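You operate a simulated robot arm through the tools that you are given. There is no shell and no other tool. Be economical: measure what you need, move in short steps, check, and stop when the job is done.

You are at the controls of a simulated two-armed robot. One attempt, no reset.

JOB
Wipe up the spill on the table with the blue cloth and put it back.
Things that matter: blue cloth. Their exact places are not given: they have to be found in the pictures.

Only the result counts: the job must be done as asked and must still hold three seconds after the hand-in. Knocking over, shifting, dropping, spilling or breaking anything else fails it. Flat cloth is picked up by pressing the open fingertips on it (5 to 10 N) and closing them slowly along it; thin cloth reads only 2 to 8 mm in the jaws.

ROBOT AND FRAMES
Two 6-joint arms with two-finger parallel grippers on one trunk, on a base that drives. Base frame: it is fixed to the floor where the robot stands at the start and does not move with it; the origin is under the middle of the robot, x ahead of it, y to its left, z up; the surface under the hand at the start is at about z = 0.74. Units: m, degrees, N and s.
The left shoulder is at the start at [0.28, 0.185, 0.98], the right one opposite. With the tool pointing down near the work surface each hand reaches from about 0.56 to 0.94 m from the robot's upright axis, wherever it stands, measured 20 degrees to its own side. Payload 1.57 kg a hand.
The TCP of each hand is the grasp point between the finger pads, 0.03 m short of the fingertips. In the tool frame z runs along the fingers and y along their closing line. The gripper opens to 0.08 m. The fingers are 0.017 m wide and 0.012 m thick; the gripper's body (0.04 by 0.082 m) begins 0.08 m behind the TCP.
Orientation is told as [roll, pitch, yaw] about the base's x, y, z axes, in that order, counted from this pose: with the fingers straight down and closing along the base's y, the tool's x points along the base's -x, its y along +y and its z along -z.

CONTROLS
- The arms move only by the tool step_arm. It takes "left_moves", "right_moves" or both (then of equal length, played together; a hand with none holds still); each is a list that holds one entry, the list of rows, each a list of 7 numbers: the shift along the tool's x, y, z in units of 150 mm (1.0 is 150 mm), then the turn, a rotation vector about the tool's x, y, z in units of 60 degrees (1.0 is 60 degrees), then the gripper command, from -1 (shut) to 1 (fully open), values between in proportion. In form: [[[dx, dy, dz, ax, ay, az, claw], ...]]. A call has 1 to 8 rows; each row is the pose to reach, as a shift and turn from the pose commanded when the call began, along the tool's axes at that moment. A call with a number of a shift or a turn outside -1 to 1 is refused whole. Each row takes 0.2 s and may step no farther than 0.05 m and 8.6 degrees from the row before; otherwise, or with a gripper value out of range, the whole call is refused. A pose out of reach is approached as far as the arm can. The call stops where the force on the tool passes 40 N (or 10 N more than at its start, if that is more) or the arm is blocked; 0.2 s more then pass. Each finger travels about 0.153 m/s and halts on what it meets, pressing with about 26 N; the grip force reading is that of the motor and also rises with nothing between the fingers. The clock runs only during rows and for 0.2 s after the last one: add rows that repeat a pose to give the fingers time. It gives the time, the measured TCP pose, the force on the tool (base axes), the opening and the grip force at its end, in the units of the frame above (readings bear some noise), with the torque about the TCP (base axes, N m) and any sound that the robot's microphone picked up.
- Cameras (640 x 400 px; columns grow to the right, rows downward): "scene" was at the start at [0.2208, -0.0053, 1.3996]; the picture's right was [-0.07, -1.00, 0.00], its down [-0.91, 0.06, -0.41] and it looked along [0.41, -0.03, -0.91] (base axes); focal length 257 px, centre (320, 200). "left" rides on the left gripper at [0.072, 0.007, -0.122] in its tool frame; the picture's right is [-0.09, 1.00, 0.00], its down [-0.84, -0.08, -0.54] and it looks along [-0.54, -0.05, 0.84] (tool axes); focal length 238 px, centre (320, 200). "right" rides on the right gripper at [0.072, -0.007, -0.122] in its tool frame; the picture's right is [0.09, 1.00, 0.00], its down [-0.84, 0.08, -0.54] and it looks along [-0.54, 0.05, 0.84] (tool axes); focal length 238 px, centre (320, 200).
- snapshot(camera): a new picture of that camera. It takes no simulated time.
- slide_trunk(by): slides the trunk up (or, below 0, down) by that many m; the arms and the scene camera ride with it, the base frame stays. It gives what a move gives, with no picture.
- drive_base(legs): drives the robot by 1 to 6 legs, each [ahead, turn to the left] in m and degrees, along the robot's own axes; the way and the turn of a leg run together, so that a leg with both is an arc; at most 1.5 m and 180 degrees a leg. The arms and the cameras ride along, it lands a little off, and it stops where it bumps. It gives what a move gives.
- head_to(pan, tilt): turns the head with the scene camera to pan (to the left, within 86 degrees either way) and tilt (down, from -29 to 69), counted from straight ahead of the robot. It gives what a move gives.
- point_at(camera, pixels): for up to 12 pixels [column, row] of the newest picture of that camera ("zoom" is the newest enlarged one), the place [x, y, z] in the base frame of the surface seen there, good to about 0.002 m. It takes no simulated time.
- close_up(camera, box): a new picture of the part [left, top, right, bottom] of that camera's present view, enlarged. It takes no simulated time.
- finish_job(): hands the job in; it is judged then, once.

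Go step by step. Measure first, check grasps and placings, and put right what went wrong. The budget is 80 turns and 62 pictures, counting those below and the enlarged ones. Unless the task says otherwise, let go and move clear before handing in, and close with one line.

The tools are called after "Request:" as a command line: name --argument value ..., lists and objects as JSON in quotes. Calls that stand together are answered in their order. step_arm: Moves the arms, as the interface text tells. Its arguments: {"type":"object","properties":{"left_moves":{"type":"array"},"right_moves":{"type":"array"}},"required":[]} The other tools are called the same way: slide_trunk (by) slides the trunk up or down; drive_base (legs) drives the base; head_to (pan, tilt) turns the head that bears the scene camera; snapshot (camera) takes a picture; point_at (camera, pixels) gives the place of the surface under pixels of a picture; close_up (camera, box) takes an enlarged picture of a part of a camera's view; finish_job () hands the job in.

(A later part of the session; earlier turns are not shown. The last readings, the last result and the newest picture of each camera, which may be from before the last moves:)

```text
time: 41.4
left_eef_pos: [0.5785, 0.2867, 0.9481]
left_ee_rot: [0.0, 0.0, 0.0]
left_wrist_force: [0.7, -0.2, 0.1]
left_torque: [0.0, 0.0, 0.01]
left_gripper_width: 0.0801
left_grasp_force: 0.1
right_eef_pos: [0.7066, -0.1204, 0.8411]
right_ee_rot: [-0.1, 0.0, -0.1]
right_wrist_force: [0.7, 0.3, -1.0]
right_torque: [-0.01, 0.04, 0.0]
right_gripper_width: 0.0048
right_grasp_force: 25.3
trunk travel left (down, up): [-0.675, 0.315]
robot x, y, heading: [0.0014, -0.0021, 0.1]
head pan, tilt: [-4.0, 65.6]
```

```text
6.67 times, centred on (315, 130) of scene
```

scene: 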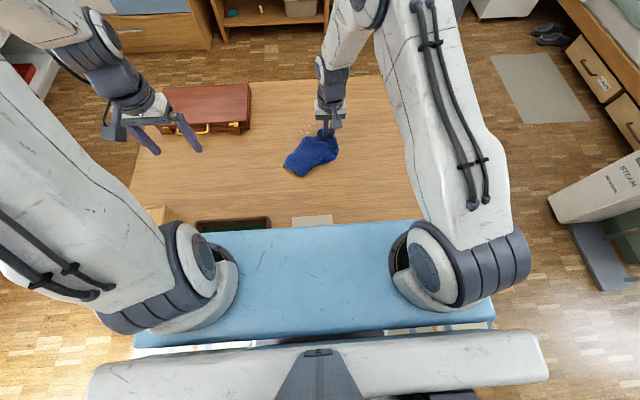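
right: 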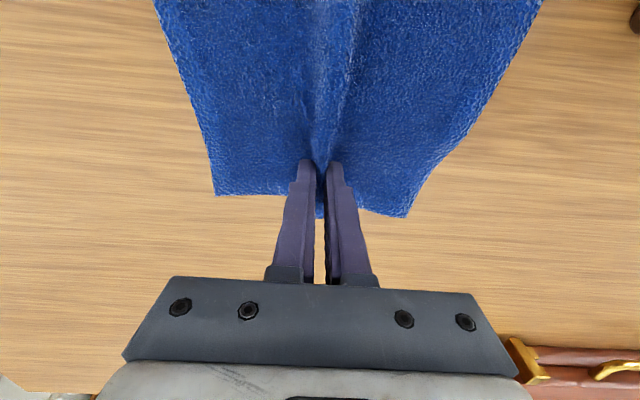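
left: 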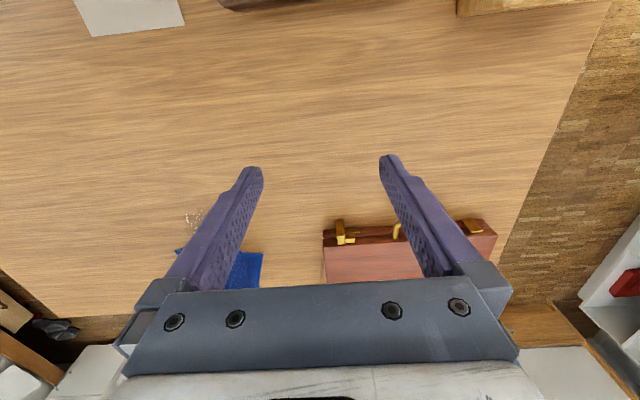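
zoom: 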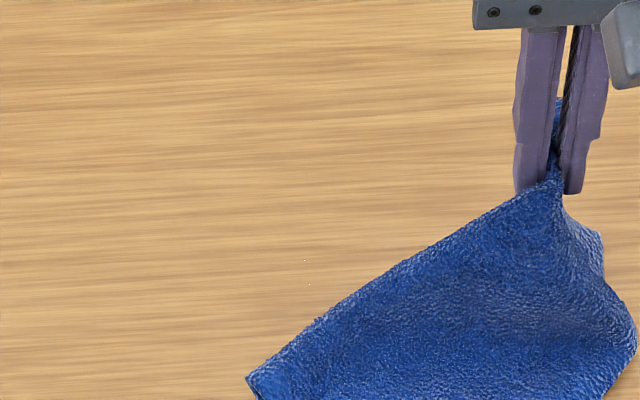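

The table is clean. I'll lift the cloth high and centre it at y −0.04, then drive back so the home place is in good reach.

Request:
step_arm --right_moves '[[[0, 0, -0.25, 0, 0, 0, -1], [0, 0.1, -0.5, 0, 0, 0, -1], [0, 0.3, -0.75, 0, 0, 0, -1], [0, 0.5, -0.97, 0, 0, 0, -1], [0.2, 0.53, -1.0, 0, 0, 0, -1], [0.4, 0.53, -1.0, 0, 0, 0, -1], [0.6, 0.53, -1.0, 0, 0, 0, -1], [0.8, 0.53, -1.0, 0, 0, 0, -1]]]'

Request:
drive_base --legs '[[-0.18, 0]]'

Request:
snapshot --camera "scene"

Request:
snapshot --camera "left"

```text
time: 43.2
left_eef_pos: [0.576, 0.2869, 0.9485]
left_ee_rot: [0.0, 0.0, 0.0]
left_wrist_force: [-0.3, 1.7, 0.5]
left_torque: [-0.01, 0.03, -0.01]
left_gripper_width: 0.0799
left_grasp_force: 0.0
right_eef_pos: [0.5887, -0.0422, 0.9921]
right_ee_rot: [0.0, 0.0, 0.1]
right_wrist_force: [0.0, -0.3, -0.1]
right_torque: [0.0, 0.0, -0.01]
right_gripper_width: 0.0051
right_grasp_force: 25.1
trunk travel left (down, up): [-0.675, 0.315]
robot x, y, heading: [-0.0017, 0.0022, 0.0]
head pan, tilt: [-4.0, 65.6]
```

```text
time: 44.7
left_eef_pos: [0.3963, 0.2866, 0.9491]
left_ee_rot: [0.0, 0.0, 0.0]
left_wrist_force: [-0.1, -0.4, -0.1]
left_torque: [-0.02, 0.01, 0.02]
left_gripper_width: 0.0799
left_grasp_force: 0.0
right_eef_pos: [0.4072, -0.0416, 0.9921]
right_ee_rot: [0.0, 0.0, 0.1]
right_wrist_force: [-0.4, 0.5, -0.3]
right_torque: [0.03, 0.0, -0.01]
right_gripper_width: 0.005
right_grasp_force: 25.3
trunk travel left (down, up): [-0.675, 0.315]
robot x, y, heading: [-0.1814, -0.0001, -0.2]
head pan, tilt: [-4.0, 65.6]
```

```text
36 pictures are left
```

scene: 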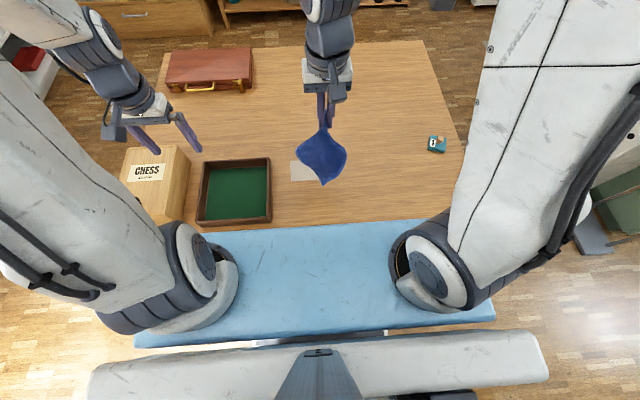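

```text
35 pictures are left
```

left: 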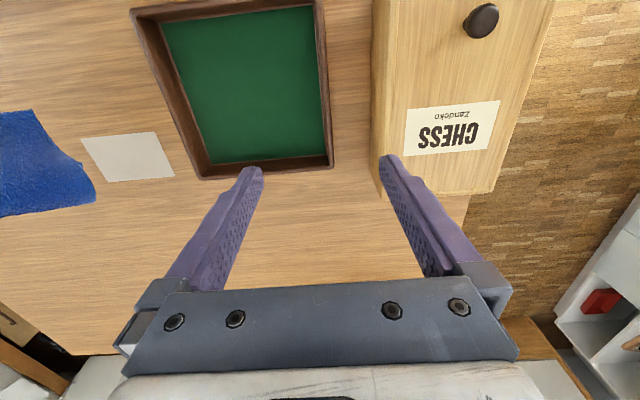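

A pale card lies near the home place, and a green tray stands at left. I'll measure the card, the tray's edge and the cloth's bottom.

Request:
point_at --camera "left" --pixels '[[84, 140], [154, 134], [170, 175], [107, 180], [130, 155], [200, 178], [168, 80]]'

Request:
point_at --camera "scene" --pixels '[[292, 162], [292, 180], [312, 180], [322, 180], [270, 160], [270, 220], [340, 175]]'

Request:
close_up --camera "scene" --box '[190, 80, 390, 230]'

```text
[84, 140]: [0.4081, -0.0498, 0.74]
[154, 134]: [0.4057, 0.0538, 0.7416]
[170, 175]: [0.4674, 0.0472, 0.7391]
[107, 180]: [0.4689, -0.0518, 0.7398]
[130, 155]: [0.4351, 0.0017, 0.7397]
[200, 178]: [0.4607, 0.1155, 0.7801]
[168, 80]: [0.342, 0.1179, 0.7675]
```

```text
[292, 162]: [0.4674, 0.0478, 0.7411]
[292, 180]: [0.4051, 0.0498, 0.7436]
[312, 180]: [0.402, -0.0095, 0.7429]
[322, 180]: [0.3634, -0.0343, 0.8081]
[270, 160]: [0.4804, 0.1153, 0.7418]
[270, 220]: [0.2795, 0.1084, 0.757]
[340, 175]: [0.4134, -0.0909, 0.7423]
```

```text
2.67 times, centred on (290, 155) of scene
```

zoom: 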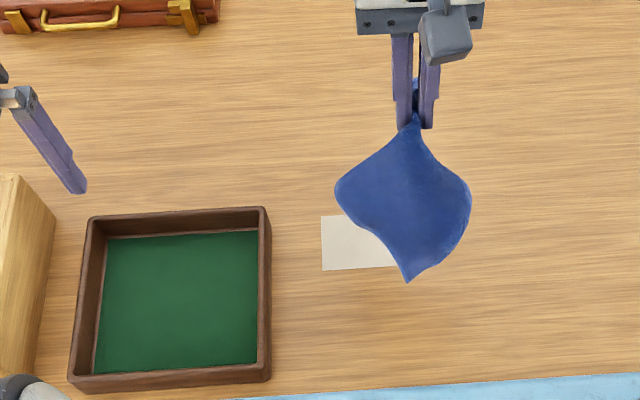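

The card is flush with the table under the old cloth place, so restoring the cloth's original place (x 0.38–0.58, y −0.145–0.06) is right. I'll lay it by lowering and moving ahead.

Request:
step_arm --right_moves '[[[0.05, 0, 0.25, 0, 0, 0, -1], [-0.05, 0, 0.45, 0, 0, 0, -1], [-0.25, 0, 0.63, 0, 0, 0, -1], [-0.5, 0, 0.78, 0, 0, 0, -1], [-0.75, 0, 0.92, 0, 0, 0, -1], [-0.95, 0, 1.0, 0, 0, 0, -1]]]'

Request:
step_arm --right_moves '[[[-0.03, 0, 0.15, 0, 0, 0, -1], [-0.06, 0, 0.3, 0, 0, 0, -1], [-0.1, 0, 0.4, 0, 0, 0, -1], [-0.1, 0, 0.4, 0, 0, 0, -1]]]'

Request:
close_up --camera "scene" --box '[190, 80, 430, 230]'

Request:
snapshot --camera "left"

```text
time: 46.1
left_eef_pos: [0.3962, 0.2854, 0.9487]
left_ee_rot: [-0.1, 0.0, 0.0]
left_wrist_force: [-0.1, 0.3, -0.4]
left_torque: [0.0, -0.04, 0.0]
left_gripper_width: 0.0799
left_grasp_force: 0.1
right_eef_pos: [0.5497, -0.0431, 0.8418]
right_ee_rot: [-0.1, 0.0, 0.0]
right_wrist_force: [0.2, 0.1, -1.4]
right_torque: [0.01, -0.01, 0.02]
right_gripper_width: 0.005
right_grasp_force: 25.3
trunk travel left (down, up): [-0.675, 0.315]
robot x, y, heading: [-0.1804, -0.0023, -0.2]
head pan, tilt: [-4.0, 65.6]
```

```text
time: 47.1
left_eef_pos: [0.3949, 0.2866, 0.9478]
left_ee_rot: [0.0, 0.0, 0.1]
left_wrist_force: [-0.2, 0.2, 0.8]
left_torque: [-0.01, -0.01, -0.02]
left_gripper_width: 0.08
left_grasp_force: 0.1
right_eef_pos: [0.5643, -0.0417, 0.7831]
right_ee_rot: [0.0, 0.1, -0.1]
right_wrist_force: [-0.2, -0.3, 1.8]
right_torque: [0.01, 0.02, -0.04]
right_gripper_width: 0.0049
right_grasp_force: 25.4
trunk travel left (down, up): [-0.675, 0.315]
robot x, y, heading: [-0.1821, 0.0027, 0.0]
head pan, tilt: [-4.0, 65.6]
```

```text
2.67 times, centred on (310, 155) of scene
```

zoom: 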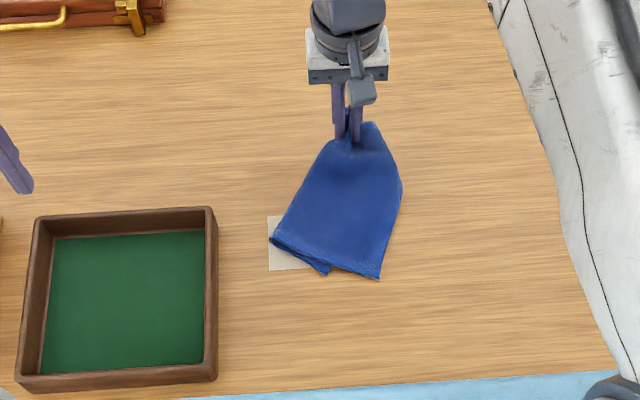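

```text
32 pictures are left
```

left: 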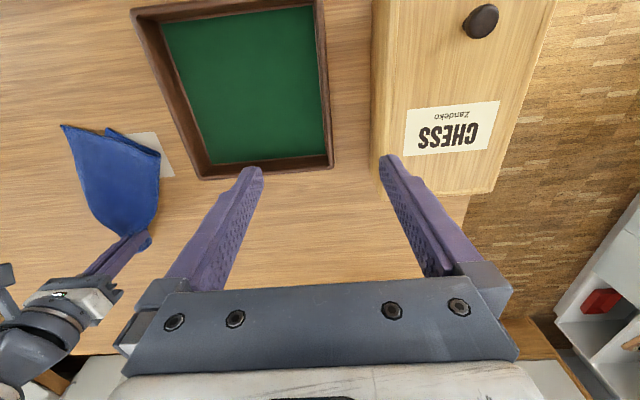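

The cloth is laid at home, but with its left part folded under. I'll release it and rise, then look.

Request:
step_arm --right_moves '[[[0, 0, 0.03, 0, 0, 0, -0.7], [0, 0, 0.03, 0, 0, 0, -0.4], [0, 0, 0.03, 0, 0, 0, -0.2], [0, 0, -0.15, 0, 0, 0, -0.2], [0, 0, -0.4, 0, 0, 0, -0.2], [-0.25, 0, -0.6, 0, 0, 0, 0], [-0.5, -0.2, -0.6, 0, 0, 0, 0], [-0.8, -0.2, -0.6, 0, 0, 0, 0]]]'

Request:
close_up --camera "scene" --box '[230, 100, 390, 220]'

Request:
snapshot --camera "right"

```text
time: 48.9
left_eef_pos: [0.396, 0.2868, 0.9491]
left_ee_rot: [0.1, 0.0, 0.0]
left_wrist_force: [0.0, 0.0, 0.4]
left_torque: [0.02, -0.02, 0.0]
left_gripper_width: 0.08
left_grasp_force: 0.2
right_eef_pos: [0.6836, -0.0732, 0.8726]
right_ee_rot: [0.0, 0.2, -0.1]
right_wrist_force: [-0.3, -0.1, 0.1]
right_torque: [0.03, 0.03, 0.05]
right_gripper_width: 0.0399
right_grasp_force: 0.1
trunk travel left (down, up): [-0.675, 0.315]
robot x, y, heading: [-0.184, -0.0023, -0.1]
head pan, tilt: [-4.0, 65.6]
```

```text
3.33 times, centred on (310, 160) of scene
```

zoom: 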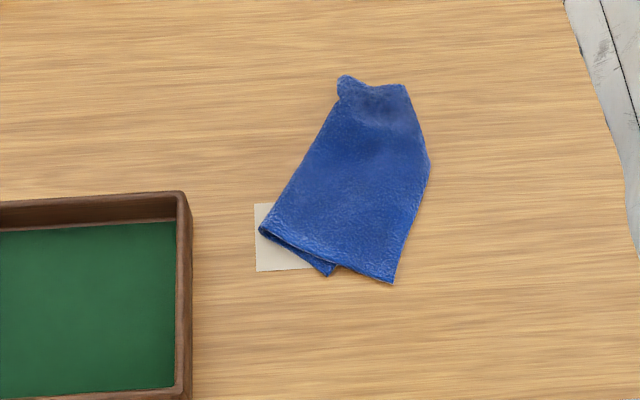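

```text
30 pictures are left
```

right: 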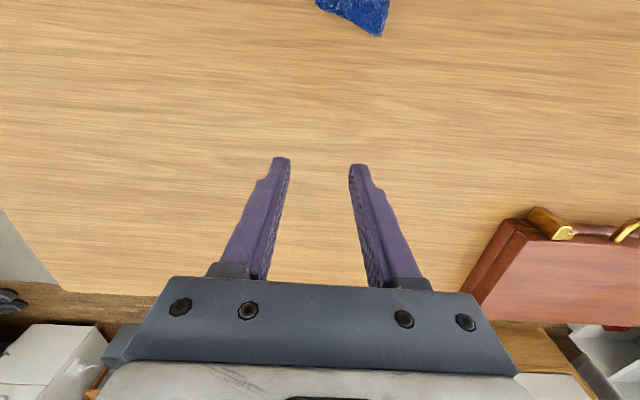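

The cloth lies with its left half folded under. I have room to unfold it, so I'll measure its outline.

Request:
close_up --camera "scene" --box '[285, 115, 345, 175]'

Request:
point_at --camera "scene" --pixels '[[333, 120], [350, 127], [358, 150], [347, 183], [327, 180], [296, 168], [310, 145], [325, 150], [340, 150], [352, 165]]'

```text
6.67 times, centred on (315, 145) of scene
```

zoom: 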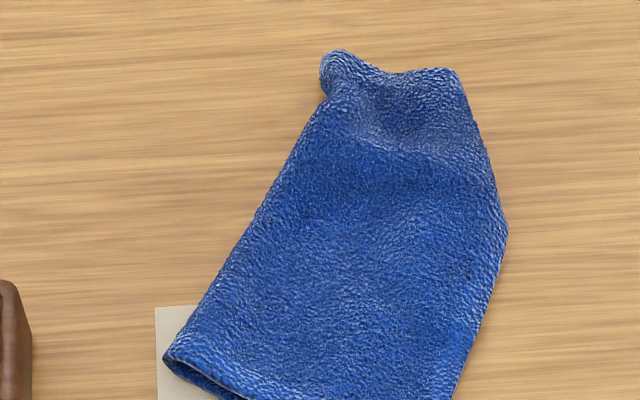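

```text
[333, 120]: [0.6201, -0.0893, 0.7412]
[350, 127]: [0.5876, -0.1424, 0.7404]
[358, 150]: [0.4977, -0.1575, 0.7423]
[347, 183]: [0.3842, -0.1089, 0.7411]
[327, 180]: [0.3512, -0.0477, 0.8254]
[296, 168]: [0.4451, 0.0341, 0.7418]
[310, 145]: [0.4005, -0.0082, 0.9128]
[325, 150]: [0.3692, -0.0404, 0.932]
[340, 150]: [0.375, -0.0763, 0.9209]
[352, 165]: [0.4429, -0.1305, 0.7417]
```

Those scene points came from an older picture, so I'll use the enlarged one.

Request:
point_at --camera "zoom" --pixels '[[335, 60], [455, 75], [500, 230], [455, 380], [180, 355], [250, 230], [330, 230], [400, 230], [470, 230], [250, 390], [390, 90]]'

```text
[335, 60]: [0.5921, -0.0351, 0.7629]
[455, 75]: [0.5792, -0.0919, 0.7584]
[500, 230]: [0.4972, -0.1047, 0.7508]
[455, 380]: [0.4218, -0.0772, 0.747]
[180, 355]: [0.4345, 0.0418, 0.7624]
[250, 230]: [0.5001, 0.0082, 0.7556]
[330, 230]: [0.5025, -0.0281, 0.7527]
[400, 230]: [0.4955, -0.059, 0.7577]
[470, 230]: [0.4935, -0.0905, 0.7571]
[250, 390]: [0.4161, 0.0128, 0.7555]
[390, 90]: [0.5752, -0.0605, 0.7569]
```

The cloth's centre is about 2 cm from its original one, but it is folded lengthwise. I'll take the single-layer right edge at about (0.49, −0.08) and pull and flip it open.

Request:
step_arm --right_moves '[[[0.25, -0.02, 0, 0, 0, 0, 0], [0.5, -0.04, 0, 0, 0, 0, 0], [0.75, -0.06, 0, 0, 0, 0, 0], [1.0, -0.06, 0, 0, 0, 0, 0]]]'

Request:
step_arm --right_moves '[[[0.27, -0.03, 0.2, 0, 0, 0, 0], [0.27, -0.03, 0.4, 0, 0, 0, 0], [0.27, -0.03, 0.55, 0, 0, 0, 0], [0.27, -0.03, 0.6, 0, 0, 0, 0], [0.27, -0.03, 0.63, 0, 0, 0, 0], [0.27, -0.03, 0.63, 0, 0, 0, 0]]]'

Request:
snapshot --camera "right"

```text
time: 49.9
left_eef_pos: [0.3958, 0.2868, 0.9498]
left_ee_rot: [0.0, 0.0, 0.0]
left_wrist_force: [0.4, -0.3, -0.7]
left_torque: [-0.01, 0.02, 0.02]
left_gripper_width: 0.08
left_grasp_force: 0.1
right_eef_pos: [0.5345, -0.0804, 0.873]
right_ee_rot: [0.0, -0.1, 0.0]
right_wrist_force: [-0.2, -0.5, -0.4]
right_torque: [-0.01, 0.04, -0.01]
right_gripper_width: 0.0399
right_grasp_force: 0.0
trunk travel left (down, up): [-0.675, 0.315]
robot x, y, heading: [-0.1825, 0.0042, 0.2]
head pan, tilt: [-4.0, 65.6]
```

```text
refused: row 1 steps farther than a row can; nothing moved
```

```text
28 pictures are left
```

right: 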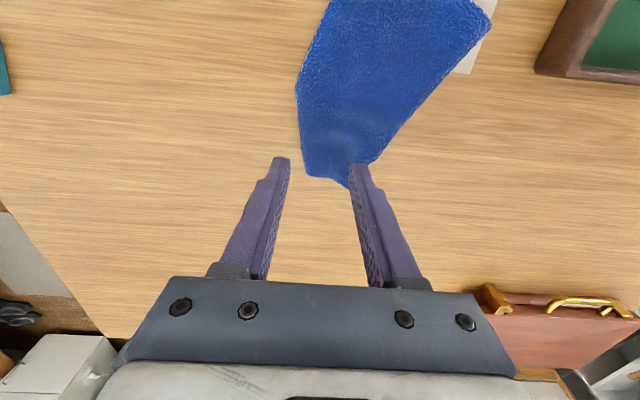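

The row was too long. I'll repeat it with smaller steps.

Request:
step_arm --right_moves '[[[0.15, 0, 0.2, 0, 0, 0, 0], [0.27, 0, 0.4, 0, 0, 0, 0], [0.27, 0, 0.55, 0, 0, 0, 0], [0.27, 0, 0.6, 0, 0, 0, 0], [0.27, 0, 0.63, 0, 0, 0, 0], [0.27, 0, 0.63, 0, 0, 0, 0]]]'

Request:
snapshot --camera "right"

```text
time: 51.3
left_eef_pos: [0.3953, 0.285, 0.9485]
left_ee_rot: [-0.1, 0.0, -0.1]
left_wrist_force: [0.1, 0.1, -0.2]
left_torque: [-0.01, -0.02, -0.01]
left_gripper_width: 0.0798
left_grasp_force: 0.1
right_eef_pos: [0.4949, -0.0805, 0.7777]
right_ee_rot: [-0.1, 0.0, 0.0]
right_wrist_force: [1.3, -0.6, 2.0]
right_torque: [0.04, 0.01, 0.01]
right_gripper_width: 0.0398
right_grasp_force: 0.0
trunk travel left (down, up): [-0.675, 0.315]
robot x, y, heading: [-0.1815, -0.0008, 0.0]
head pan, tilt: [-4.0, 65.6]
```

```text
27 pictures are left
```

right: 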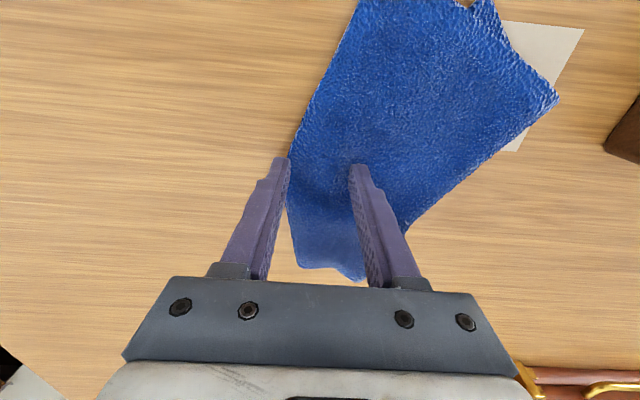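

The outer finger is right at the cloth's edge. I'll shift 6 mm inward, press a little and close slowly.

Request:
step_arm --right_moves '[[[0, 0.02, -0.03, 0, 0, 0, 0], [0, 0.045, -0.03, 0, 0, 0, 0], [0, 0.045, 0.012, 0, 0, 0, 0], [0, 0.045, 0.018, 0, 0, 0, 0]]]'

```text
time: 52.3
left_eef_pos: [0.3947, 0.2862, 0.9486]
left_ee_rot: [0.1, 0.0, 0.0]
left_wrist_force: [-0.5, -1.1, -0.2]
left_torque: [0.02, -0.01, -0.01]
left_gripper_width: 0.08
left_grasp_force: 0.0
right_eef_pos: [0.4931, -0.0732, 0.7759]
right_ee_rot: [0.0, -0.1, 0.0]
right_wrist_force: [-1.0, -0.6, 4.3]
right_torque: [0.08, 0.04, 0.02]
right_gripper_width: 0.0396
right_grasp_force: 0.1
trunk travel left (down, up): [-0.675, 0.315]
robot x, y, heading: [-0.1779, -0.0008, 0.1]
head pan, tilt: [-4.0, 65.6]
```

Request:
step_arm --right_moves '[[[0, 0, 0.01, 0, 0, 0, -0.15], [0, 0, 0.01, 0, 0, 0, -0.3], [0, 0, 0.01, 0, 0, 0, -0.45], [0, 0, 0.01, 0, 0, 0, -0.6], [0, 0, 0.01, 0, 0, 0, -0.8], [0, 0, 0.01, 0, 0, 0, -1], [0, 0, 0.01, 0, 0, 0, -1]]]'

Request:
snapshot --camera "right"

```text
time: 53.9
left_eef_pos: [0.3958, 0.2862, 0.949]
left_ee_rot: [0.0, 0.1, 0.0]
left_wrist_force: [0.1, -0.1, -0.3]
left_torque: [0.0, 0.03, -0.02]
left_gripper_width: 0.0797
left_grasp_force: 0.0
right_eef_pos: [0.4939, -0.0734, 0.7745]
right_ee_rot: [0.0, -0.2, 0.0]
right_wrist_force: [0.6, 4.0, 17.0]
right_torque: [0.24, -0.08, 0.01]
right_gripper_width: 0.0086
right_grasp_force: 25.9
trunk travel left (down, up): [-0.675, 0.315]
robot x, y, heading: [-0.1807, -0.0042, 0.0]
head pan, tilt: [-4.0, 65.6]
```

```text
26 pictures are left
```

right: 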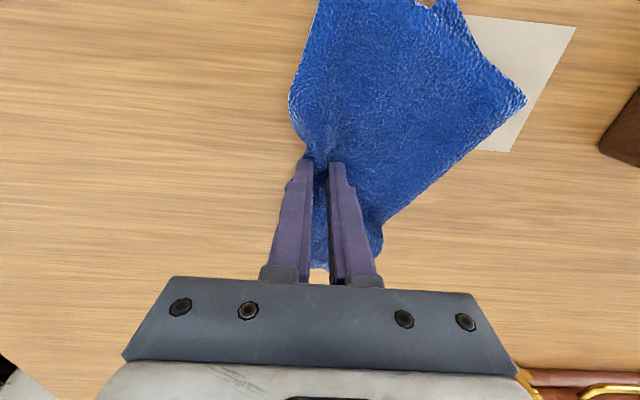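

Gripped at 8.6 mm, possibly including some of the under layer. I'll ease the pressure and pull 6 cm to the right.

Request:
step_arm --right_moves '[[[0, 0, -0.04, 0, 0, 0, -1], [0, -0.13, -0.05, 0, 0, 0, -1], [0, -0.27, -0.05, 0, 0, 0, -1], [0, -0.4, -0.05, 0, 0, 0, -1], [0, -0.4, -0.2, 0, 0, 0, -1], [0, -0.35, -0.4, 0, 0, 0, -1]]]'

Request:
close_up --camera "scene" --box '[250, 100, 410, 220]'

Request:
snapshot --camera "left"

```text
time: 55.3
left_eef_pos: [0.3966, 0.2857, 0.9488]
left_ee_rot: [0.0, 0.0, 0.0]
left_wrist_force: [0.2, -0.3, 0.8]
left_torque: [0.0, 0.02, 0.03]
left_gripper_width: 0.0801
left_grasp_force: 0.1
right_eef_pos: [0.4946, -0.1259, 0.8339]
right_ee_rot: [0.0, 0.0, 0.0]
right_wrist_force: [-0.6, -0.1, 0.2]
right_torque: [-0.02, 0.03, -0.01]
right_gripper_width: 0.008
right_grasp_force: 25.6
trunk travel left (down, up): [-0.675, 0.315]
robot x, y, heading: [-0.1784, 0.0, -0.0]
head pan, tilt: [-4.0, 65.6]
```

```text
3.33 times, centred on (330, 160) of scene
```

zoom: 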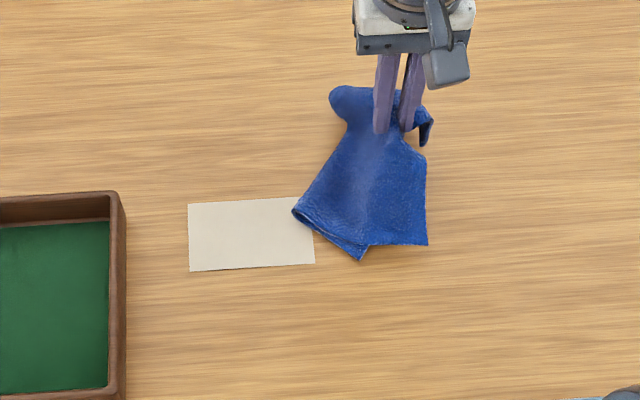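

```text
24 pictures are left
```

left: 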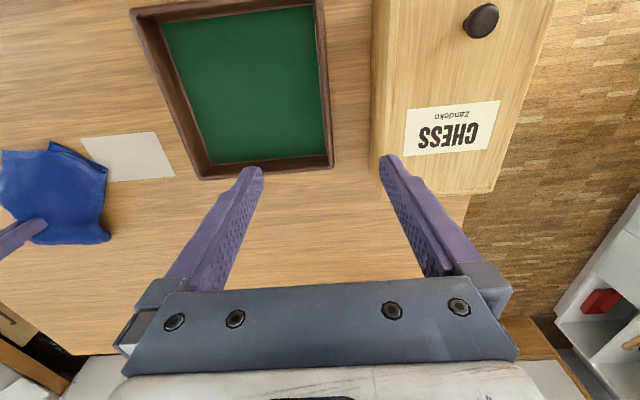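

Let me flip: raise the gripped edge and see what hangs.

Request:
step_arm --right_moves '[[[0, 0.0, -0.2, 0, 0, 0, -1], [0, 0.15, -0.4, 0, 0, 0, -1], [0, 0.3, -0.5, 0, 0, 0, -1], [0, 0.3, -0.5, 0, 0, 0, -1]]]'

Request:
close_up --camera "scene" --box '[250, 80, 410, 220]'

Request:
close_up --camera "left" --box '[0, 80, 240, 280]'

```text
time: 56.3
left_eef_pos: [0.3954, 0.2871, 0.9484]
left_ee_rot: [0.0, -0.1, 0.0]
left_wrist_force: [0.3, 1.2, -0.2]
left_torque: [0.0, 0.03, -0.02]
left_gripper_width: 0.08
left_grasp_force: 0.0
right_eef_pos: [0.4929, -0.0801, 0.9086]
right_ee_rot: [0.0, 0.0, 0.1]
right_wrist_force: [0.1, -0.4, 0.2]
right_torque: [-0.02, 0.0, -0.02]
right_gripper_width: 0.0084
right_grasp_force: 26.0
trunk travel left (down, up): [-0.675, 0.315]
robot x, y, heading: [-0.1816, -0.0018, -0.2]
head pan, tilt: [-4.0, 65.6]
```

```text
2.86 times, centred on (330, 150) of scene
```

zoom: 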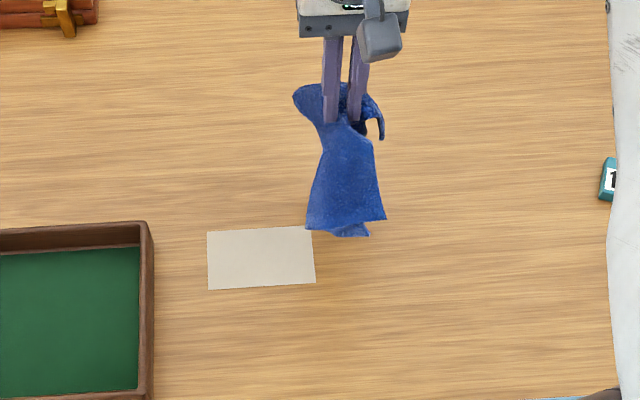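

```text
2.00 times, centred on (120, 180) of left
```

zoom: 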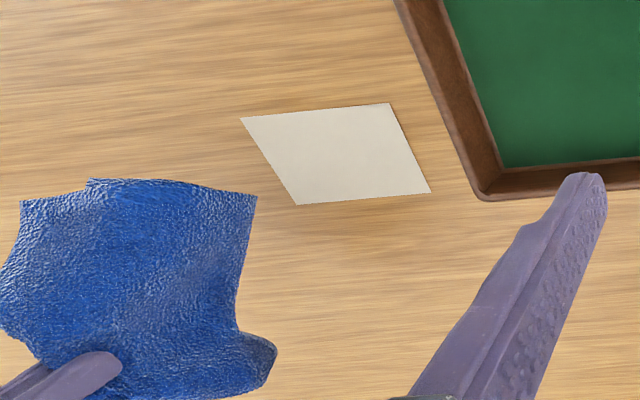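

Both layers are in the jaws, so this flip won't open it. I'll lay it again with the near edge toward the robot, then take the two near corners with the two hands.

Request:
step_arm --right_moves '[[[0.05, 0, 0.15, 0, 0, 0, -1], [-0.05, 0, 0.3, 0, 0, 0, -1], [-0.25, 0, 0.5, 0, 0, 0, -1], [-0.4, 0, 0.68, 0, 0, 0, -1], [-0.45, 0, 0.82, 0, 0, 0, -1], [-0.45, 0, 0.82, 0, 0, 0, -0.6], [-0.45, 0, 0.82, 0, 0, 0, -0.2], [-0.45, 0, 0.6, 0, 0, 0, -0.1]]]'

Request:
step_arm --right_moves '[[[0, 0, -0.25, 0, 0, 0, 0], [-0.1, -0.1, -0.5, 0, 0, 0, 0], [-0.3, -0.3, -0.6, 0, 0, 0, 0], [-0.5, -0.5, -0.6, 0, 0, 0, 0], [-0.6, -0.75, -0.6, 0, 0, 0, 0]]]'

Request:
close_up --camera "scene" --box '[270, 100, 390, 200]'

```text
time: 58.1
left_eef_pos: [0.3948, 0.2866, 0.9489]
left_ee_rot: [0.0, -0.1, 0.1]
left_wrist_force: [0.6, 0.3, 0.5]
left_torque: [0.04, 0.01, 0.0]
left_gripper_width: 0.08
left_grasp_force: 0.1
right_eef_pos: [0.5623, -0.0807, 0.8179]
right_ee_rot: [0.0, 0.0, 0.0]
right_wrist_force: [0.6, -0.5, 0.2]
right_torque: [0.01, 0.02, -0.03]
right_gripper_width: 0.0359
right_grasp_force: 0.0
trunk travel left (down, up): [-0.675, 0.315]
robot x, y, heading: [-0.1804, 0.0014, 0.1]
head pan, tilt: [-4.0, 65.6]
```

```text
time: 59.3
left_eef_pos: [0.3961, 0.2871, 0.9486]
left_ee_rot: [-0.1, 0.0, 0.0]
left_wrist_force: [0.7, -0.2, 0.6]
left_torque: [-0.01, 0.01, -0.01]
left_gripper_width: 0.0799
left_grasp_force: 0.1
right_eef_pos: [0.6515, -0.1944, 0.9096]
right_ee_rot: [0.0, 0.0, 0.0]
right_wrist_force: [-0.5, 0.5, 0.4]
right_torque: [-0.02, 0.0, -0.02]
right_gripper_width: 0.0401
right_grasp_force: 0.2
trunk travel left (down, up): [-0.675, 0.315]
robot x, y, heading: [-0.1828, -0.001, -0.0]
head pan, tilt: [-4.0, 65.6]
```

```text
4.00 times, centred on (330, 150) of scene
```

zoom: 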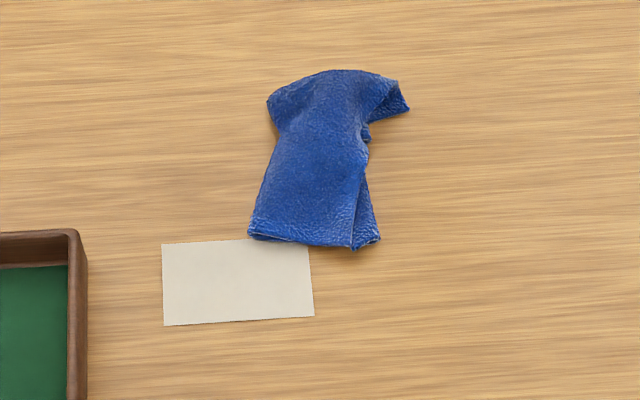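

The near corners are now distinct: the top-layer corner at zoom (352,248) and the under-layer corner at (380,238); the far corner sticks out at (408,108). I'll measure them.

Request:
point_at --camera "zoom" --pixels '[[350, 242], [376, 236], [366, 215], [404, 106], [388, 95], [270, 102], [252, 235], [310, 160], [368, 180], [335, 75]]'

Request:
close_up --camera "scene" --box '[320, 110, 380, 170]'

```text
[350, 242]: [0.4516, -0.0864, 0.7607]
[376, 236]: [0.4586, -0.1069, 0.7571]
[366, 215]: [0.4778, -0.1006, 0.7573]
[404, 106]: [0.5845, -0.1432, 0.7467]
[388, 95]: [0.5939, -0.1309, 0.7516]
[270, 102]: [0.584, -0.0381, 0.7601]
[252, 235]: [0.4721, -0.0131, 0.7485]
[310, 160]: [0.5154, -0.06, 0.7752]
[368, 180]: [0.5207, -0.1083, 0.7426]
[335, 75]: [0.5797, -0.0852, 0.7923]
```

```text
6.67 times, centred on (350, 140) of scene
```

zoom: 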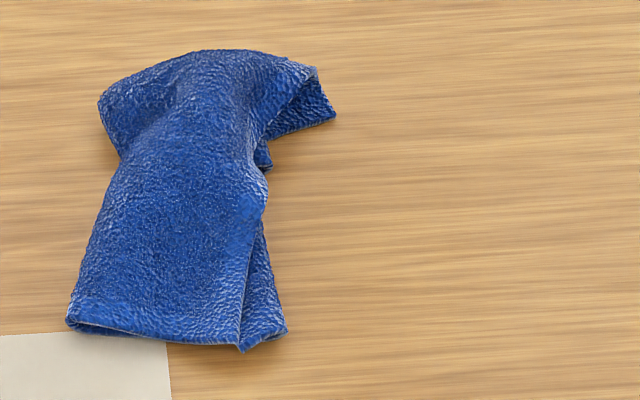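

I'll take the single-layer far corner at about (0.588, −0.132) with the right hand; a cloth lifted by one corner opens by itself.

Request:
step_arm --right_moves '[[[0.14, 0.14, 0.15, 0, 0, 0, -0.1], [0.28, 0.28, 0.3, 0, 0, 0, -0.1], [0.42, 0.42, 0.5, 0, 0, 0, -0.1], [0.42, 0.42, 0.7, 0, 0, 0, -0.1], [0.42, 0.42, 0.83, 0, 0, 0, -0.1], [0.42, 0.42, 0.9, 0, 0, 0, -0.1], [0.42, 0.42, 0.91, 0, 0, 0, -0.1]]]'

Request:
snapshot --camera "right"

```text
time: 60.9
left_eef_pos: [0.3956, 0.2869, 0.9499]
left_ee_rot: [0.1, 0.0, 0.0]
left_wrist_force: [0.3, -0.5, -0.1]
left_torque: [0.01, 0.04, 0.0]
left_gripper_width: 0.0802
left_grasp_force: 0.0
right_eef_pos: [0.5895, -0.1302, 0.775]
right_ee_rot: [0.1, -0.3, -0.1]
right_wrist_force: [-4.9, -1.8, 28.7]
right_torque: [0.73, 0.23, 0.08]
right_gripper_width: 0.0347
right_grasp_force: 0.0
trunk travel left (down, up): [-0.675, 0.315]
robot x, y, heading: [-0.1827, 0.0003, 0.1]
head pan, tilt: [-4.0, 65.6]
```

```text
19 pictures are left
```

right: 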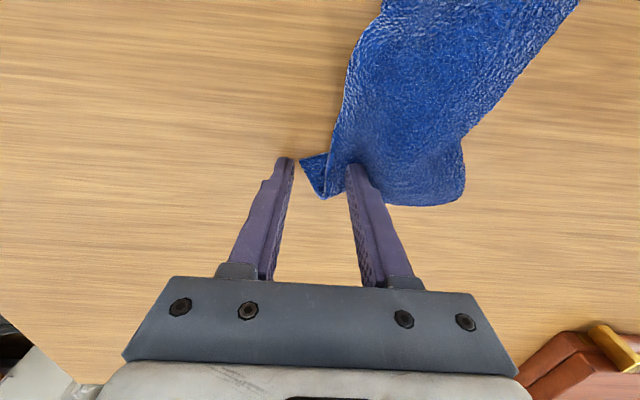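

The corner lies between the fingers, but pressure is high (28 N). I'll raise 2.5 mm and close.

Request:
step_arm --right_moves '[[[0, 0, -0.017, 0, 0, 0, -0.1], [0, 0, -0.017, 0, 0, 0, -0.3], [0, 0, -0.017, 0, 0, 0, -0.5], [0, 0, -0.017, 0, 0, 0, -0.7], [0, 0, -0.017, 0, 0, 0, -0.9], [0, 0, -0.017, 0, 0, 0, -1], [0, 0, -0.017, 0, 0, 0, -1]]]'

Request:
snapshot --camera "right"

```text
time: 62.5
left_eef_pos: [0.3957, 0.2863, 0.9496]
left_ee_rot: [0.1, 0.0, -0.1]
left_wrist_force: [-0.2, 0.2, 0.9]
left_torque: [0.01, -0.01, 0.02]
left_gripper_width: 0.0801
left_grasp_force: 0.0
right_eef_pos: [0.5881, -0.1304, 0.7748]
right_ee_rot: [0.0, -0.1, 0.0]
right_wrist_force: [0.8, 4.4, 12.5]
right_torque: [0.24, 0.0, 0.0]
right_gripper_width: 0.0055
right_grasp_force: 25.3
trunk travel left (down, up): [-0.675, 0.315]
robot x, y, heading: [-0.183, -0.0038, 0.1]
head pan, tilt: [-4.0, 65.6]
```

```text
18 pictures are left
```

right: 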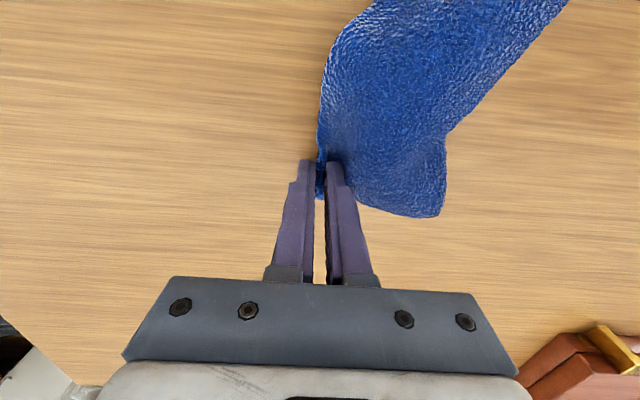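

The corner is gripped (5.5 mm). I'll lift high.

Request:
step_arm --right_moves '[[[0, 0, -0.25, 0, 0, 0, -1], [0, 0, -0.5, 0, 0, 0, -1], [0, 0, -0.75, 0, 0, 0, -1], [0, 0, -1.0, 0, 0, 0, -1]]]'

Request:
step_arm --right_moves '[[[0, 0, -0.25, 0, 0, 0, -1], [0, 0, -0.5, 0, 0, 0, -1], [0, 0, -0.75, 0, 0, 0, -1], [0, 0, -0.85, 0, 0, 0, -1], [0, 0, -0.85, 0, 0, 0, -1]]]'

Request:
snapshot --camera "scene"

Request:
close_up --camera "left" --box '[0, 100, 320, 300]'

```text
time: 63.5
left_eef_pos: [0.3966, 0.2863, 0.9485]
left_ee_rot: [0.0, 0.1, -0.1]
left_wrist_force: [0.7, 0.8, 0.6]
left_torque: [-0.01, 0.0, 0.01]
left_gripper_width: 0.0802
left_grasp_force: 0.0
right_eef_pos: [0.5885, -0.132, 0.9255]
right_ee_rot: [0.0, 0.1, 0.1]
right_wrist_force: [0.1, 0.5, -0.8]
right_torque: [0.01, 0.02, -0.01]
right_gripper_width: 0.0054
right_grasp_force: 25.7
trunk travel left (down, up): [-0.675, 0.315]
robot x, y, heading: [-0.1786, 0.0027, 0.2]
head pan, tilt: [-4.0, 65.6]
```

```text
time: 64.7
left_eef_pos: [0.3956, 0.2868, 0.9494]
left_ee_rot: [-0.1, -0.1, 0.1]
left_wrist_force: [0.2, -0.5, 0.0]
left_torque: [-0.03, 0.0, 0.0]
left_gripper_width: 0.0799
left_grasp_force: 0.1
right_eef_pos: [0.5881, -0.1308, 1.0528]
right_ee_rot: [0.0, -0.1, 0.1]
right_wrist_force: [0.6, -0.3, 0.5]
right_torque: [0.03, 0.03, -0.01]
right_gripper_width: 0.0054
right_grasp_force: 26.0
trunk travel left (down, up): [-0.675, 0.315]
robot x, y, heading: [-0.1801, -0.0012, -0.2]
head pan, tilt: [-4.0, 65.6]
```

```text
17 pictures are left
```

scene: 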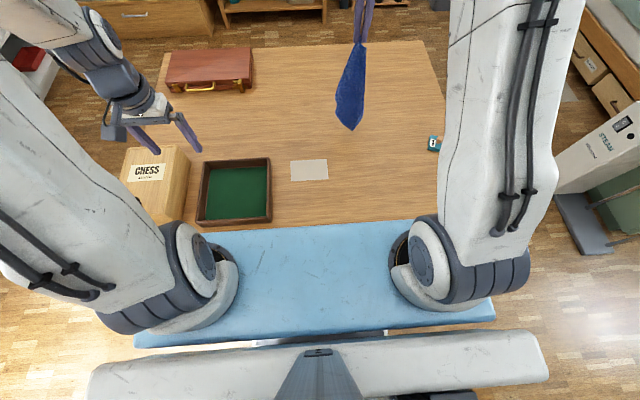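

```text
2.00 times, centred on (160, 200) of left
```

zoom: 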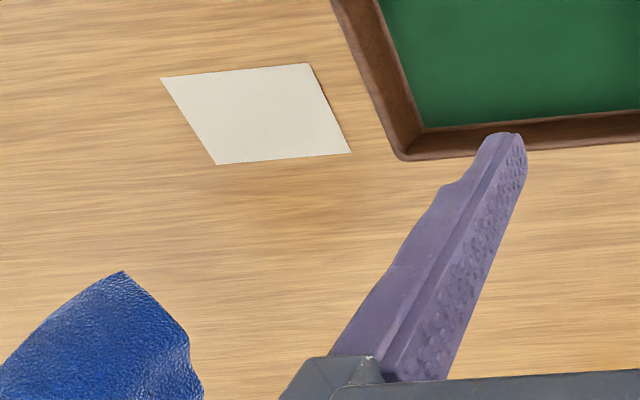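

Now it hangs by a corner like a narrow diamond, with one side corner bulging at scene (336,97) and the bottom at (352,130). I'll measure these.

Request:
close_up --camera "scene" --box '[310, 30, 400, 140]'

Request:
point_at --camera "scene" --pixels '[[337, 97], [352, 127], [363, 80], [350, 95], [361, 45], [345, 85], [362, 100]]'

```text
3.64 times, centred on (355, 85) of scene
```

zoom: 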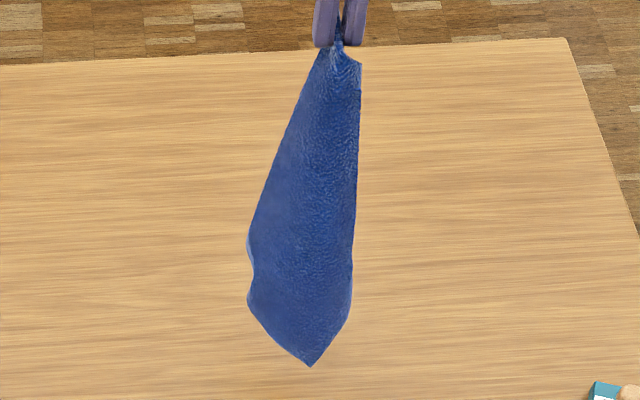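

```text
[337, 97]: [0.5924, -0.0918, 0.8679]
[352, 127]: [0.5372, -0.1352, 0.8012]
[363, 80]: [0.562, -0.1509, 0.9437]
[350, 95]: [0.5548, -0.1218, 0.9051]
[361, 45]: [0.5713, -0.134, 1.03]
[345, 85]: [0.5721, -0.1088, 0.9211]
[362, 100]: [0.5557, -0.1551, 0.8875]
```

I'll use both hands: the left hand, turned sideways, will take the hanging side corner so the cloth can be stretched open. First I'll turn the left hand 90° about its axis.

Request:
step_arm --left_moves '[[[-0.1, 0, 0, 0, 0, 0.125, 1], [-0.2, 0, 0, 0, 0, 0.25, 1], [-0.3, 0, 0, 0, 0, 0.375, 1], [-0.4, 0, 0, 0, 0, 0.5, 1], [-0.5, 0, 0, 0, 0, 0.625, 1], [-0.6, 0, 0, 0, 0, 0.75, 1]]]'

Request:
step_arm --left_moves '[[[0, 0, 0, 0, 0, 0.125, 1], [0, 0, 0, 0, 0, 0.25, 1], [0, 0, 0, 0, 0, 0.375, 1], [0, 0, 0, 0, 0, 0.5, 1], [0, 0, 0, 0, 0, 0.625, 1], [0, 0, 0, 0, 0, 0.75, 1]]]'

```text
time: 66.1
left_eef_pos: [0.4856, 0.2858, 0.9479]
left_ee_rot: [0.0, 0.0, -45.1]
left_wrist_force: [0.0, 0.3, 0.6]
left_torque: [-0.03, 0.03, 0.0]
left_gripper_width: 0.0799
left_grasp_force: 0.0
right_eef_pos: [0.5897, -0.1298, 1.0542]
right_ee_rot: [0.0, 0.0, 0.1]
right_wrist_force: [0.3, 0.5, -0.4]
right_torque: [-0.01, -0.04, 0.01]
right_gripper_width: 0.0055
right_grasp_force: 25.3
trunk travel left (down, up): [-0.675, 0.315]
robot x, y, heading: [-0.1819, 0.0019, 0.0]
head pan, tilt: [-4.0, 65.6]
```

```text
time: 67.5
left_eef_pos: [0.4855, 0.2862, 0.9471]
left_ee_rot: [0.0, 0.0, -90.3]
left_wrist_force: [0.1, 0.1, -0.3]
left_torque: [0.0, 0.04, 0.0]
left_gripper_width: 0.0801
left_grasp_force: 0.0
right_eef_pos: [0.5875, -0.1304, 1.0534]
right_ee_rot: [-0.1, 0.0, -0.1]
right_wrist_force: [0.1, -0.1, -0.9]
right_torque: [-0.02, 0.0, -0.02]
right_gripper_width: 0.0055
right_grasp_force: 25.8
trunk travel left (down, up): [-0.675, 0.315]
robot x, y, heading: [-0.1827, -0.0, 0.1]
head pan, tilt: [-4.0, 65.6]
```

The left hand has turned (yaw −90). Now I'll tilt it 60° so the fingers point to the right and down.

Request:
step_arm --left_moves '[[[0, 0.08, 0, 0, -0.125, 0, 1], [0, 0.16, 0, 0, -0.25, 0, 1], [0, 0.25, 0, 0, -0.375, 0, 1], [0, 0.33, 0, 0, -0.5, 0, 1], [0, 0.41, 0, 0, -0.625, 0, 1], [0, 0.5, 0, 0, -0.75, 0, 1], [0, 0.58, 0, 0, -0.875, 0, 1], [0, 0.66, 0, 0, -1, 0, 1]]]'

Request:
snapshot --camera "left"

```text
time: 69.3
left_eef_pos: [0.5847, 0.2874, 0.9487]
left_ee_rot: [0.1, -60.2, -90.1]
left_wrist_force: [-1.0, -0.7, -0.3]
left_torque: [0.0, 0.0, -0.02]
left_gripper_width: 0.0802
left_grasp_force: 0.1
right_eef_pos: [0.5886, -0.1305, 1.0517]
right_ee_rot: [-0.1, 0.0, 0.0]
right_wrist_force: [-0.2, 0.2, 0.0]
right_torque: [0.01, 0.02, 0.0]
right_gripper_width: 0.0054
right_grasp_force: 25.3
trunk travel left (down, up): [-0.675, 0.315]
robot x, y, heading: [-0.1831, -0.0002, 0.1]
head pan, tilt: [-4.0, 65.6]
```

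```text
14 pictures are left
```

left: 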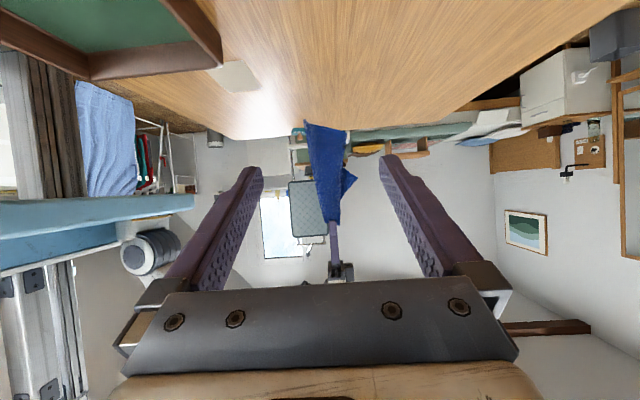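

The left camera looks straight at the hanging cloth, with a side corner sticking out at (354,178). I'll measure it.

Request:
close_up --camera "left" --box '[280, 100, 400, 240]'

Request:
point_at --camera "left" --pixels '[[354, 178], [346, 178], [344, 190], [310, 130], [345, 133], [325, 160], [333, 215], [330, 180]]'

```text
2.86 times, centred on (340, 170) of left
```

zoom: 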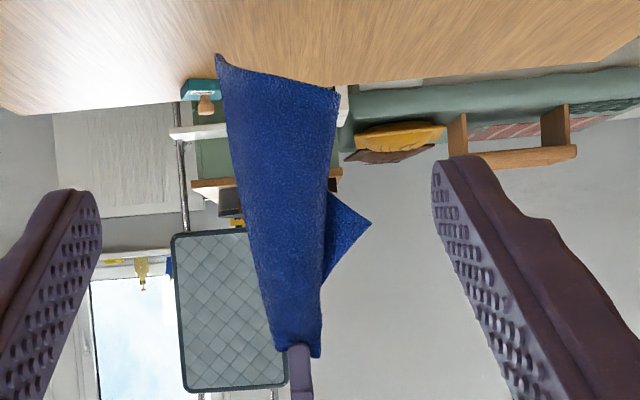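

```text
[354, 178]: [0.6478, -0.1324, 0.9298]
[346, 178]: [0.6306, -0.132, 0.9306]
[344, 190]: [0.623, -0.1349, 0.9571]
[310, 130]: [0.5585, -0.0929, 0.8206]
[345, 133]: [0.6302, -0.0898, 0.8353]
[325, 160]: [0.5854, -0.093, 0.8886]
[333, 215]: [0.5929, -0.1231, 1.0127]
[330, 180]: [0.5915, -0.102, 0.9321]
```

Taking a second corner in the air would bring the hands too close together, so I'll lay the cloth neatly, centred on its home place. First I'll carry it there and lay it from the near end ahead.

Request:
step_arm --right_moves '[[[0.25, 0.15, 0.02, 0, 0, 0, -1], [0.5, 0.3, 0.05, 0, 0, 0, -1], [0.75, 0.45, 0.08, 0, 0, 0, -1], [1.0, 0.6, 0.08, 0, 0, 0, -1], [1.0, 0.6, 0.08, 0, 0, 0, -1]]]'

Request:
snapshot --camera "left"

```text
time: 70.5
left_eef_pos: [0.5848, 0.2858, 0.9487]
left_ee_rot: [0.1, -60.1, -90.0]
left_wrist_force: [-1.1, -0.5, 0.2]
left_torque: [0.02, 0.0, 0.02]
left_gripper_width: 0.08
left_grasp_force: 0.1
right_eef_pos: [0.4371, -0.0409, 1.0384]
right_ee_rot: [0.0, -0.1, -0.1]
right_wrist_force: [0.7, -0.7, -0.3]
right_torque: [-0.02, 0.0, 0.02]
right_gripper_width: 0.0054
right_grasp_force: 25.7
trunk travel left (down, up): [-0.675, 0.315]
robot x, y, heading: [-0.1755, 0.0013, 0.2]
head pan, tilt: [-4.0, 65.6]
```

```text
12 pictures are left
```

left: 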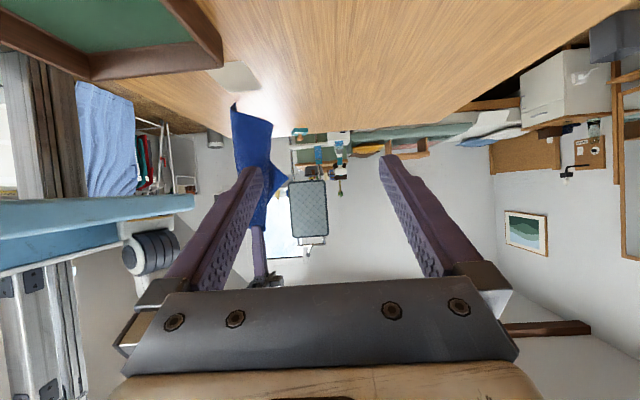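

The cloth hangs well over home. I'll lay it down.

Request:
step_arm --right_moves '[[[0.2, 0, 0.1, 0, 0, 0, -1], [0.35, 0, 0.25, 0, 0, 0, -1], [0.3, 0, 0.45, 0, 0, 0, -1], [0.1, 0, 0.65, 0, 0, 0, -1], [-0.12, 0, 0.85, 0, 0, 0, -1], [-0.35, 0, 1.0, 0, 0, 0, -1]]]'

Request:
step_arm --right_moves '[[[-0.22, 0, 0.15, 0, 0, 0, -1], [-0.4, 0, 0.33, 0, 0, 0, -1], [-0.52, 0, 0.53, 0, 0, 0, -1], [-0.57, 0, 0.68, 0, 0, 0, -1], [-0.57, 0, 0.68, 0, 0, 0, -1]]]'

Request:
close_up --camera "scene" --box '[250, 100, 410, 220]'

```text
time: 71.9
left_eef_pos: [0.5854, 0.2866, 0.9483]
left_ee_rot: [0.0, -60.0, -90.0]
left_wrist_force: [-1.2, -0.9, -1.1]
left_torque: [0.04, -0.01, 0.0]
left_gripper_width: 0.0799
left_grasp_force: 0.0
right_eef_pos: [0.4906, -0.0408, 0.8919]
right_ee_rot: [0.0, 0.0, 0.0]
right_wrist_force: [-0.6, 0.8, -0.1]
right_torque: [0.03, -0.02, 0.04]
right_gripper_width: 0.0052
right_grasp_force: 25.3
trunk travel left (down, up): [-0.675, 0.315]
robot x, y, heading: [-0.179, 0.0003, 0.1]
head pan, tilt: [-4.0, 65.6]
```

```text
time: 73.1
left_eef_pos: [0.5849, 0.2867, 0.9488]
left_ee_rot: [0.0, -60.1, -89.9]
left_wrist_force: [-0.1, 0.5, 0.7]
left_torque: [-0.01, 0.0, 0.05]
left_gripper_width: 0.0797
left_grasp_force: 0.1
right_eef_pos: [0.5778, -0.0399, 0.7883]
right_ee_rot: [0.0, 0.0, 0.0]
right_wrist_force: [0.4, -0.3, 0.9]
right_torque: [0.03, 0.02, 0.02]
right_gripper_width: 0.0057
right_grasp_force: 25.9
trunk travel left (down, up): [-0.675, 0.315]
robot x, y, heading: [-0.1802, 0.0001, -0.0]
head pan, tilt: [-4.0, 65.6]
```

```text
3.33 times, centred on (330, 160) of scene
```

zoom: 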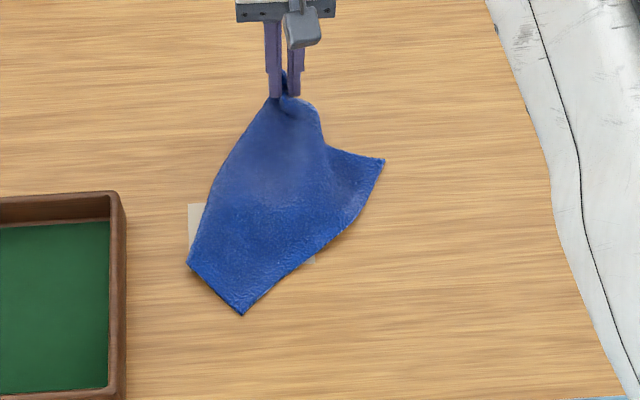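

Much better: the cloth lies mostly open, with corners at zoom (188,263), (242,313) and (383,160). I'll release it and check.

Request:
step_arm --right_moves '[[[0, 0, 0.05, 0, 0, 0, -0.8], [0, 0, 0.05, 0, 0, 0, -0.5], [0, 0, 0.05, 0, 0, 0, -0.3], [0, 0, -0.15, 0, 0, 0, -0.3], [0, 0, -0.4, 0, 0, 0, -0.3], [0, 0, -0.7, 0, 0, 0, -0.1], [-0.25, 0, -0.85, 0, 0, 0, 0], [-0.5, -0.1, -0.85, 0, 0, 0, 0]]]'

Request:
close_up --camera "scene" --box '[270, 110, 370, 210]'

Request:
point_at --camera "zoom" --pixels '[[300, 200]]'

```text
time: 74.9
left_eef_pos: [0.5849, 0.2861, 0.948]
left_ee_rot: [0.0, -60.0, -90.0]
left_wrist_force: [-0.1, 0.1, -0.1]
left_torque: [0.02, 0.04, -0.03]
left_gripper_width: 0.0799
left_grasp_force: 0.1
right_eef_pos: [0.6507, -0.0553, 0.9166]
right_ee_rot: [0.0, -0.1, 0.0]
right_wrist_force: [-0.3, 0.2, -1.2]
right_torque: [0.01, 0.0, -0.02]
right_gripper_width: 0.0402
right_grasp_force: 0.0
trunk travel left (down, up): [-0.675, 0.315]
robot x, y, heading: [-0.1818, 0.0008, 0.1]
head pan, tilt: [-4.0, 65.6]
```

```text
4.00 times, centred on (320, 160) of scene
```

zoom: 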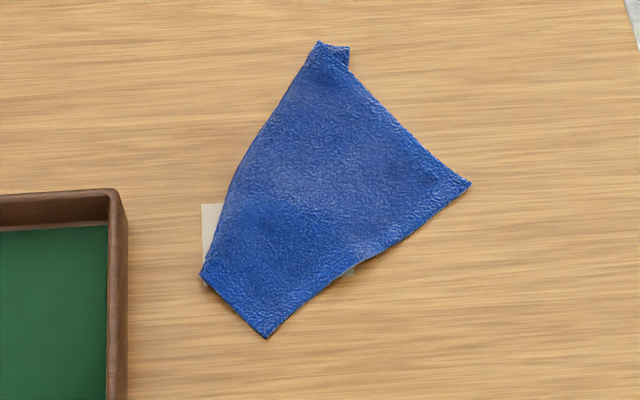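

```text
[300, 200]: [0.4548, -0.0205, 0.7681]
```

It's spread decently, with only the left strip folded under. I'll measure its outline.

Request:
point_at --camera "zoom" --pixels '[[322, 48], [462, 184], [266, 332], [206, 273], [255, 160], [330, 180], [375, 250], [345, 55], [240, 250]]'

```text
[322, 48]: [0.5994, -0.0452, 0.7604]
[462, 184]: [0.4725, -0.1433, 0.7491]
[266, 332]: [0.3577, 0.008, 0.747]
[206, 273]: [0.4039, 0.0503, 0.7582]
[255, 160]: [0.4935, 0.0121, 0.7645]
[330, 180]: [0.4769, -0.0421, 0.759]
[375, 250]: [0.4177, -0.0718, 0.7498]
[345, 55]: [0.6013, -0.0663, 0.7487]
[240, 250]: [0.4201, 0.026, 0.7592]
```

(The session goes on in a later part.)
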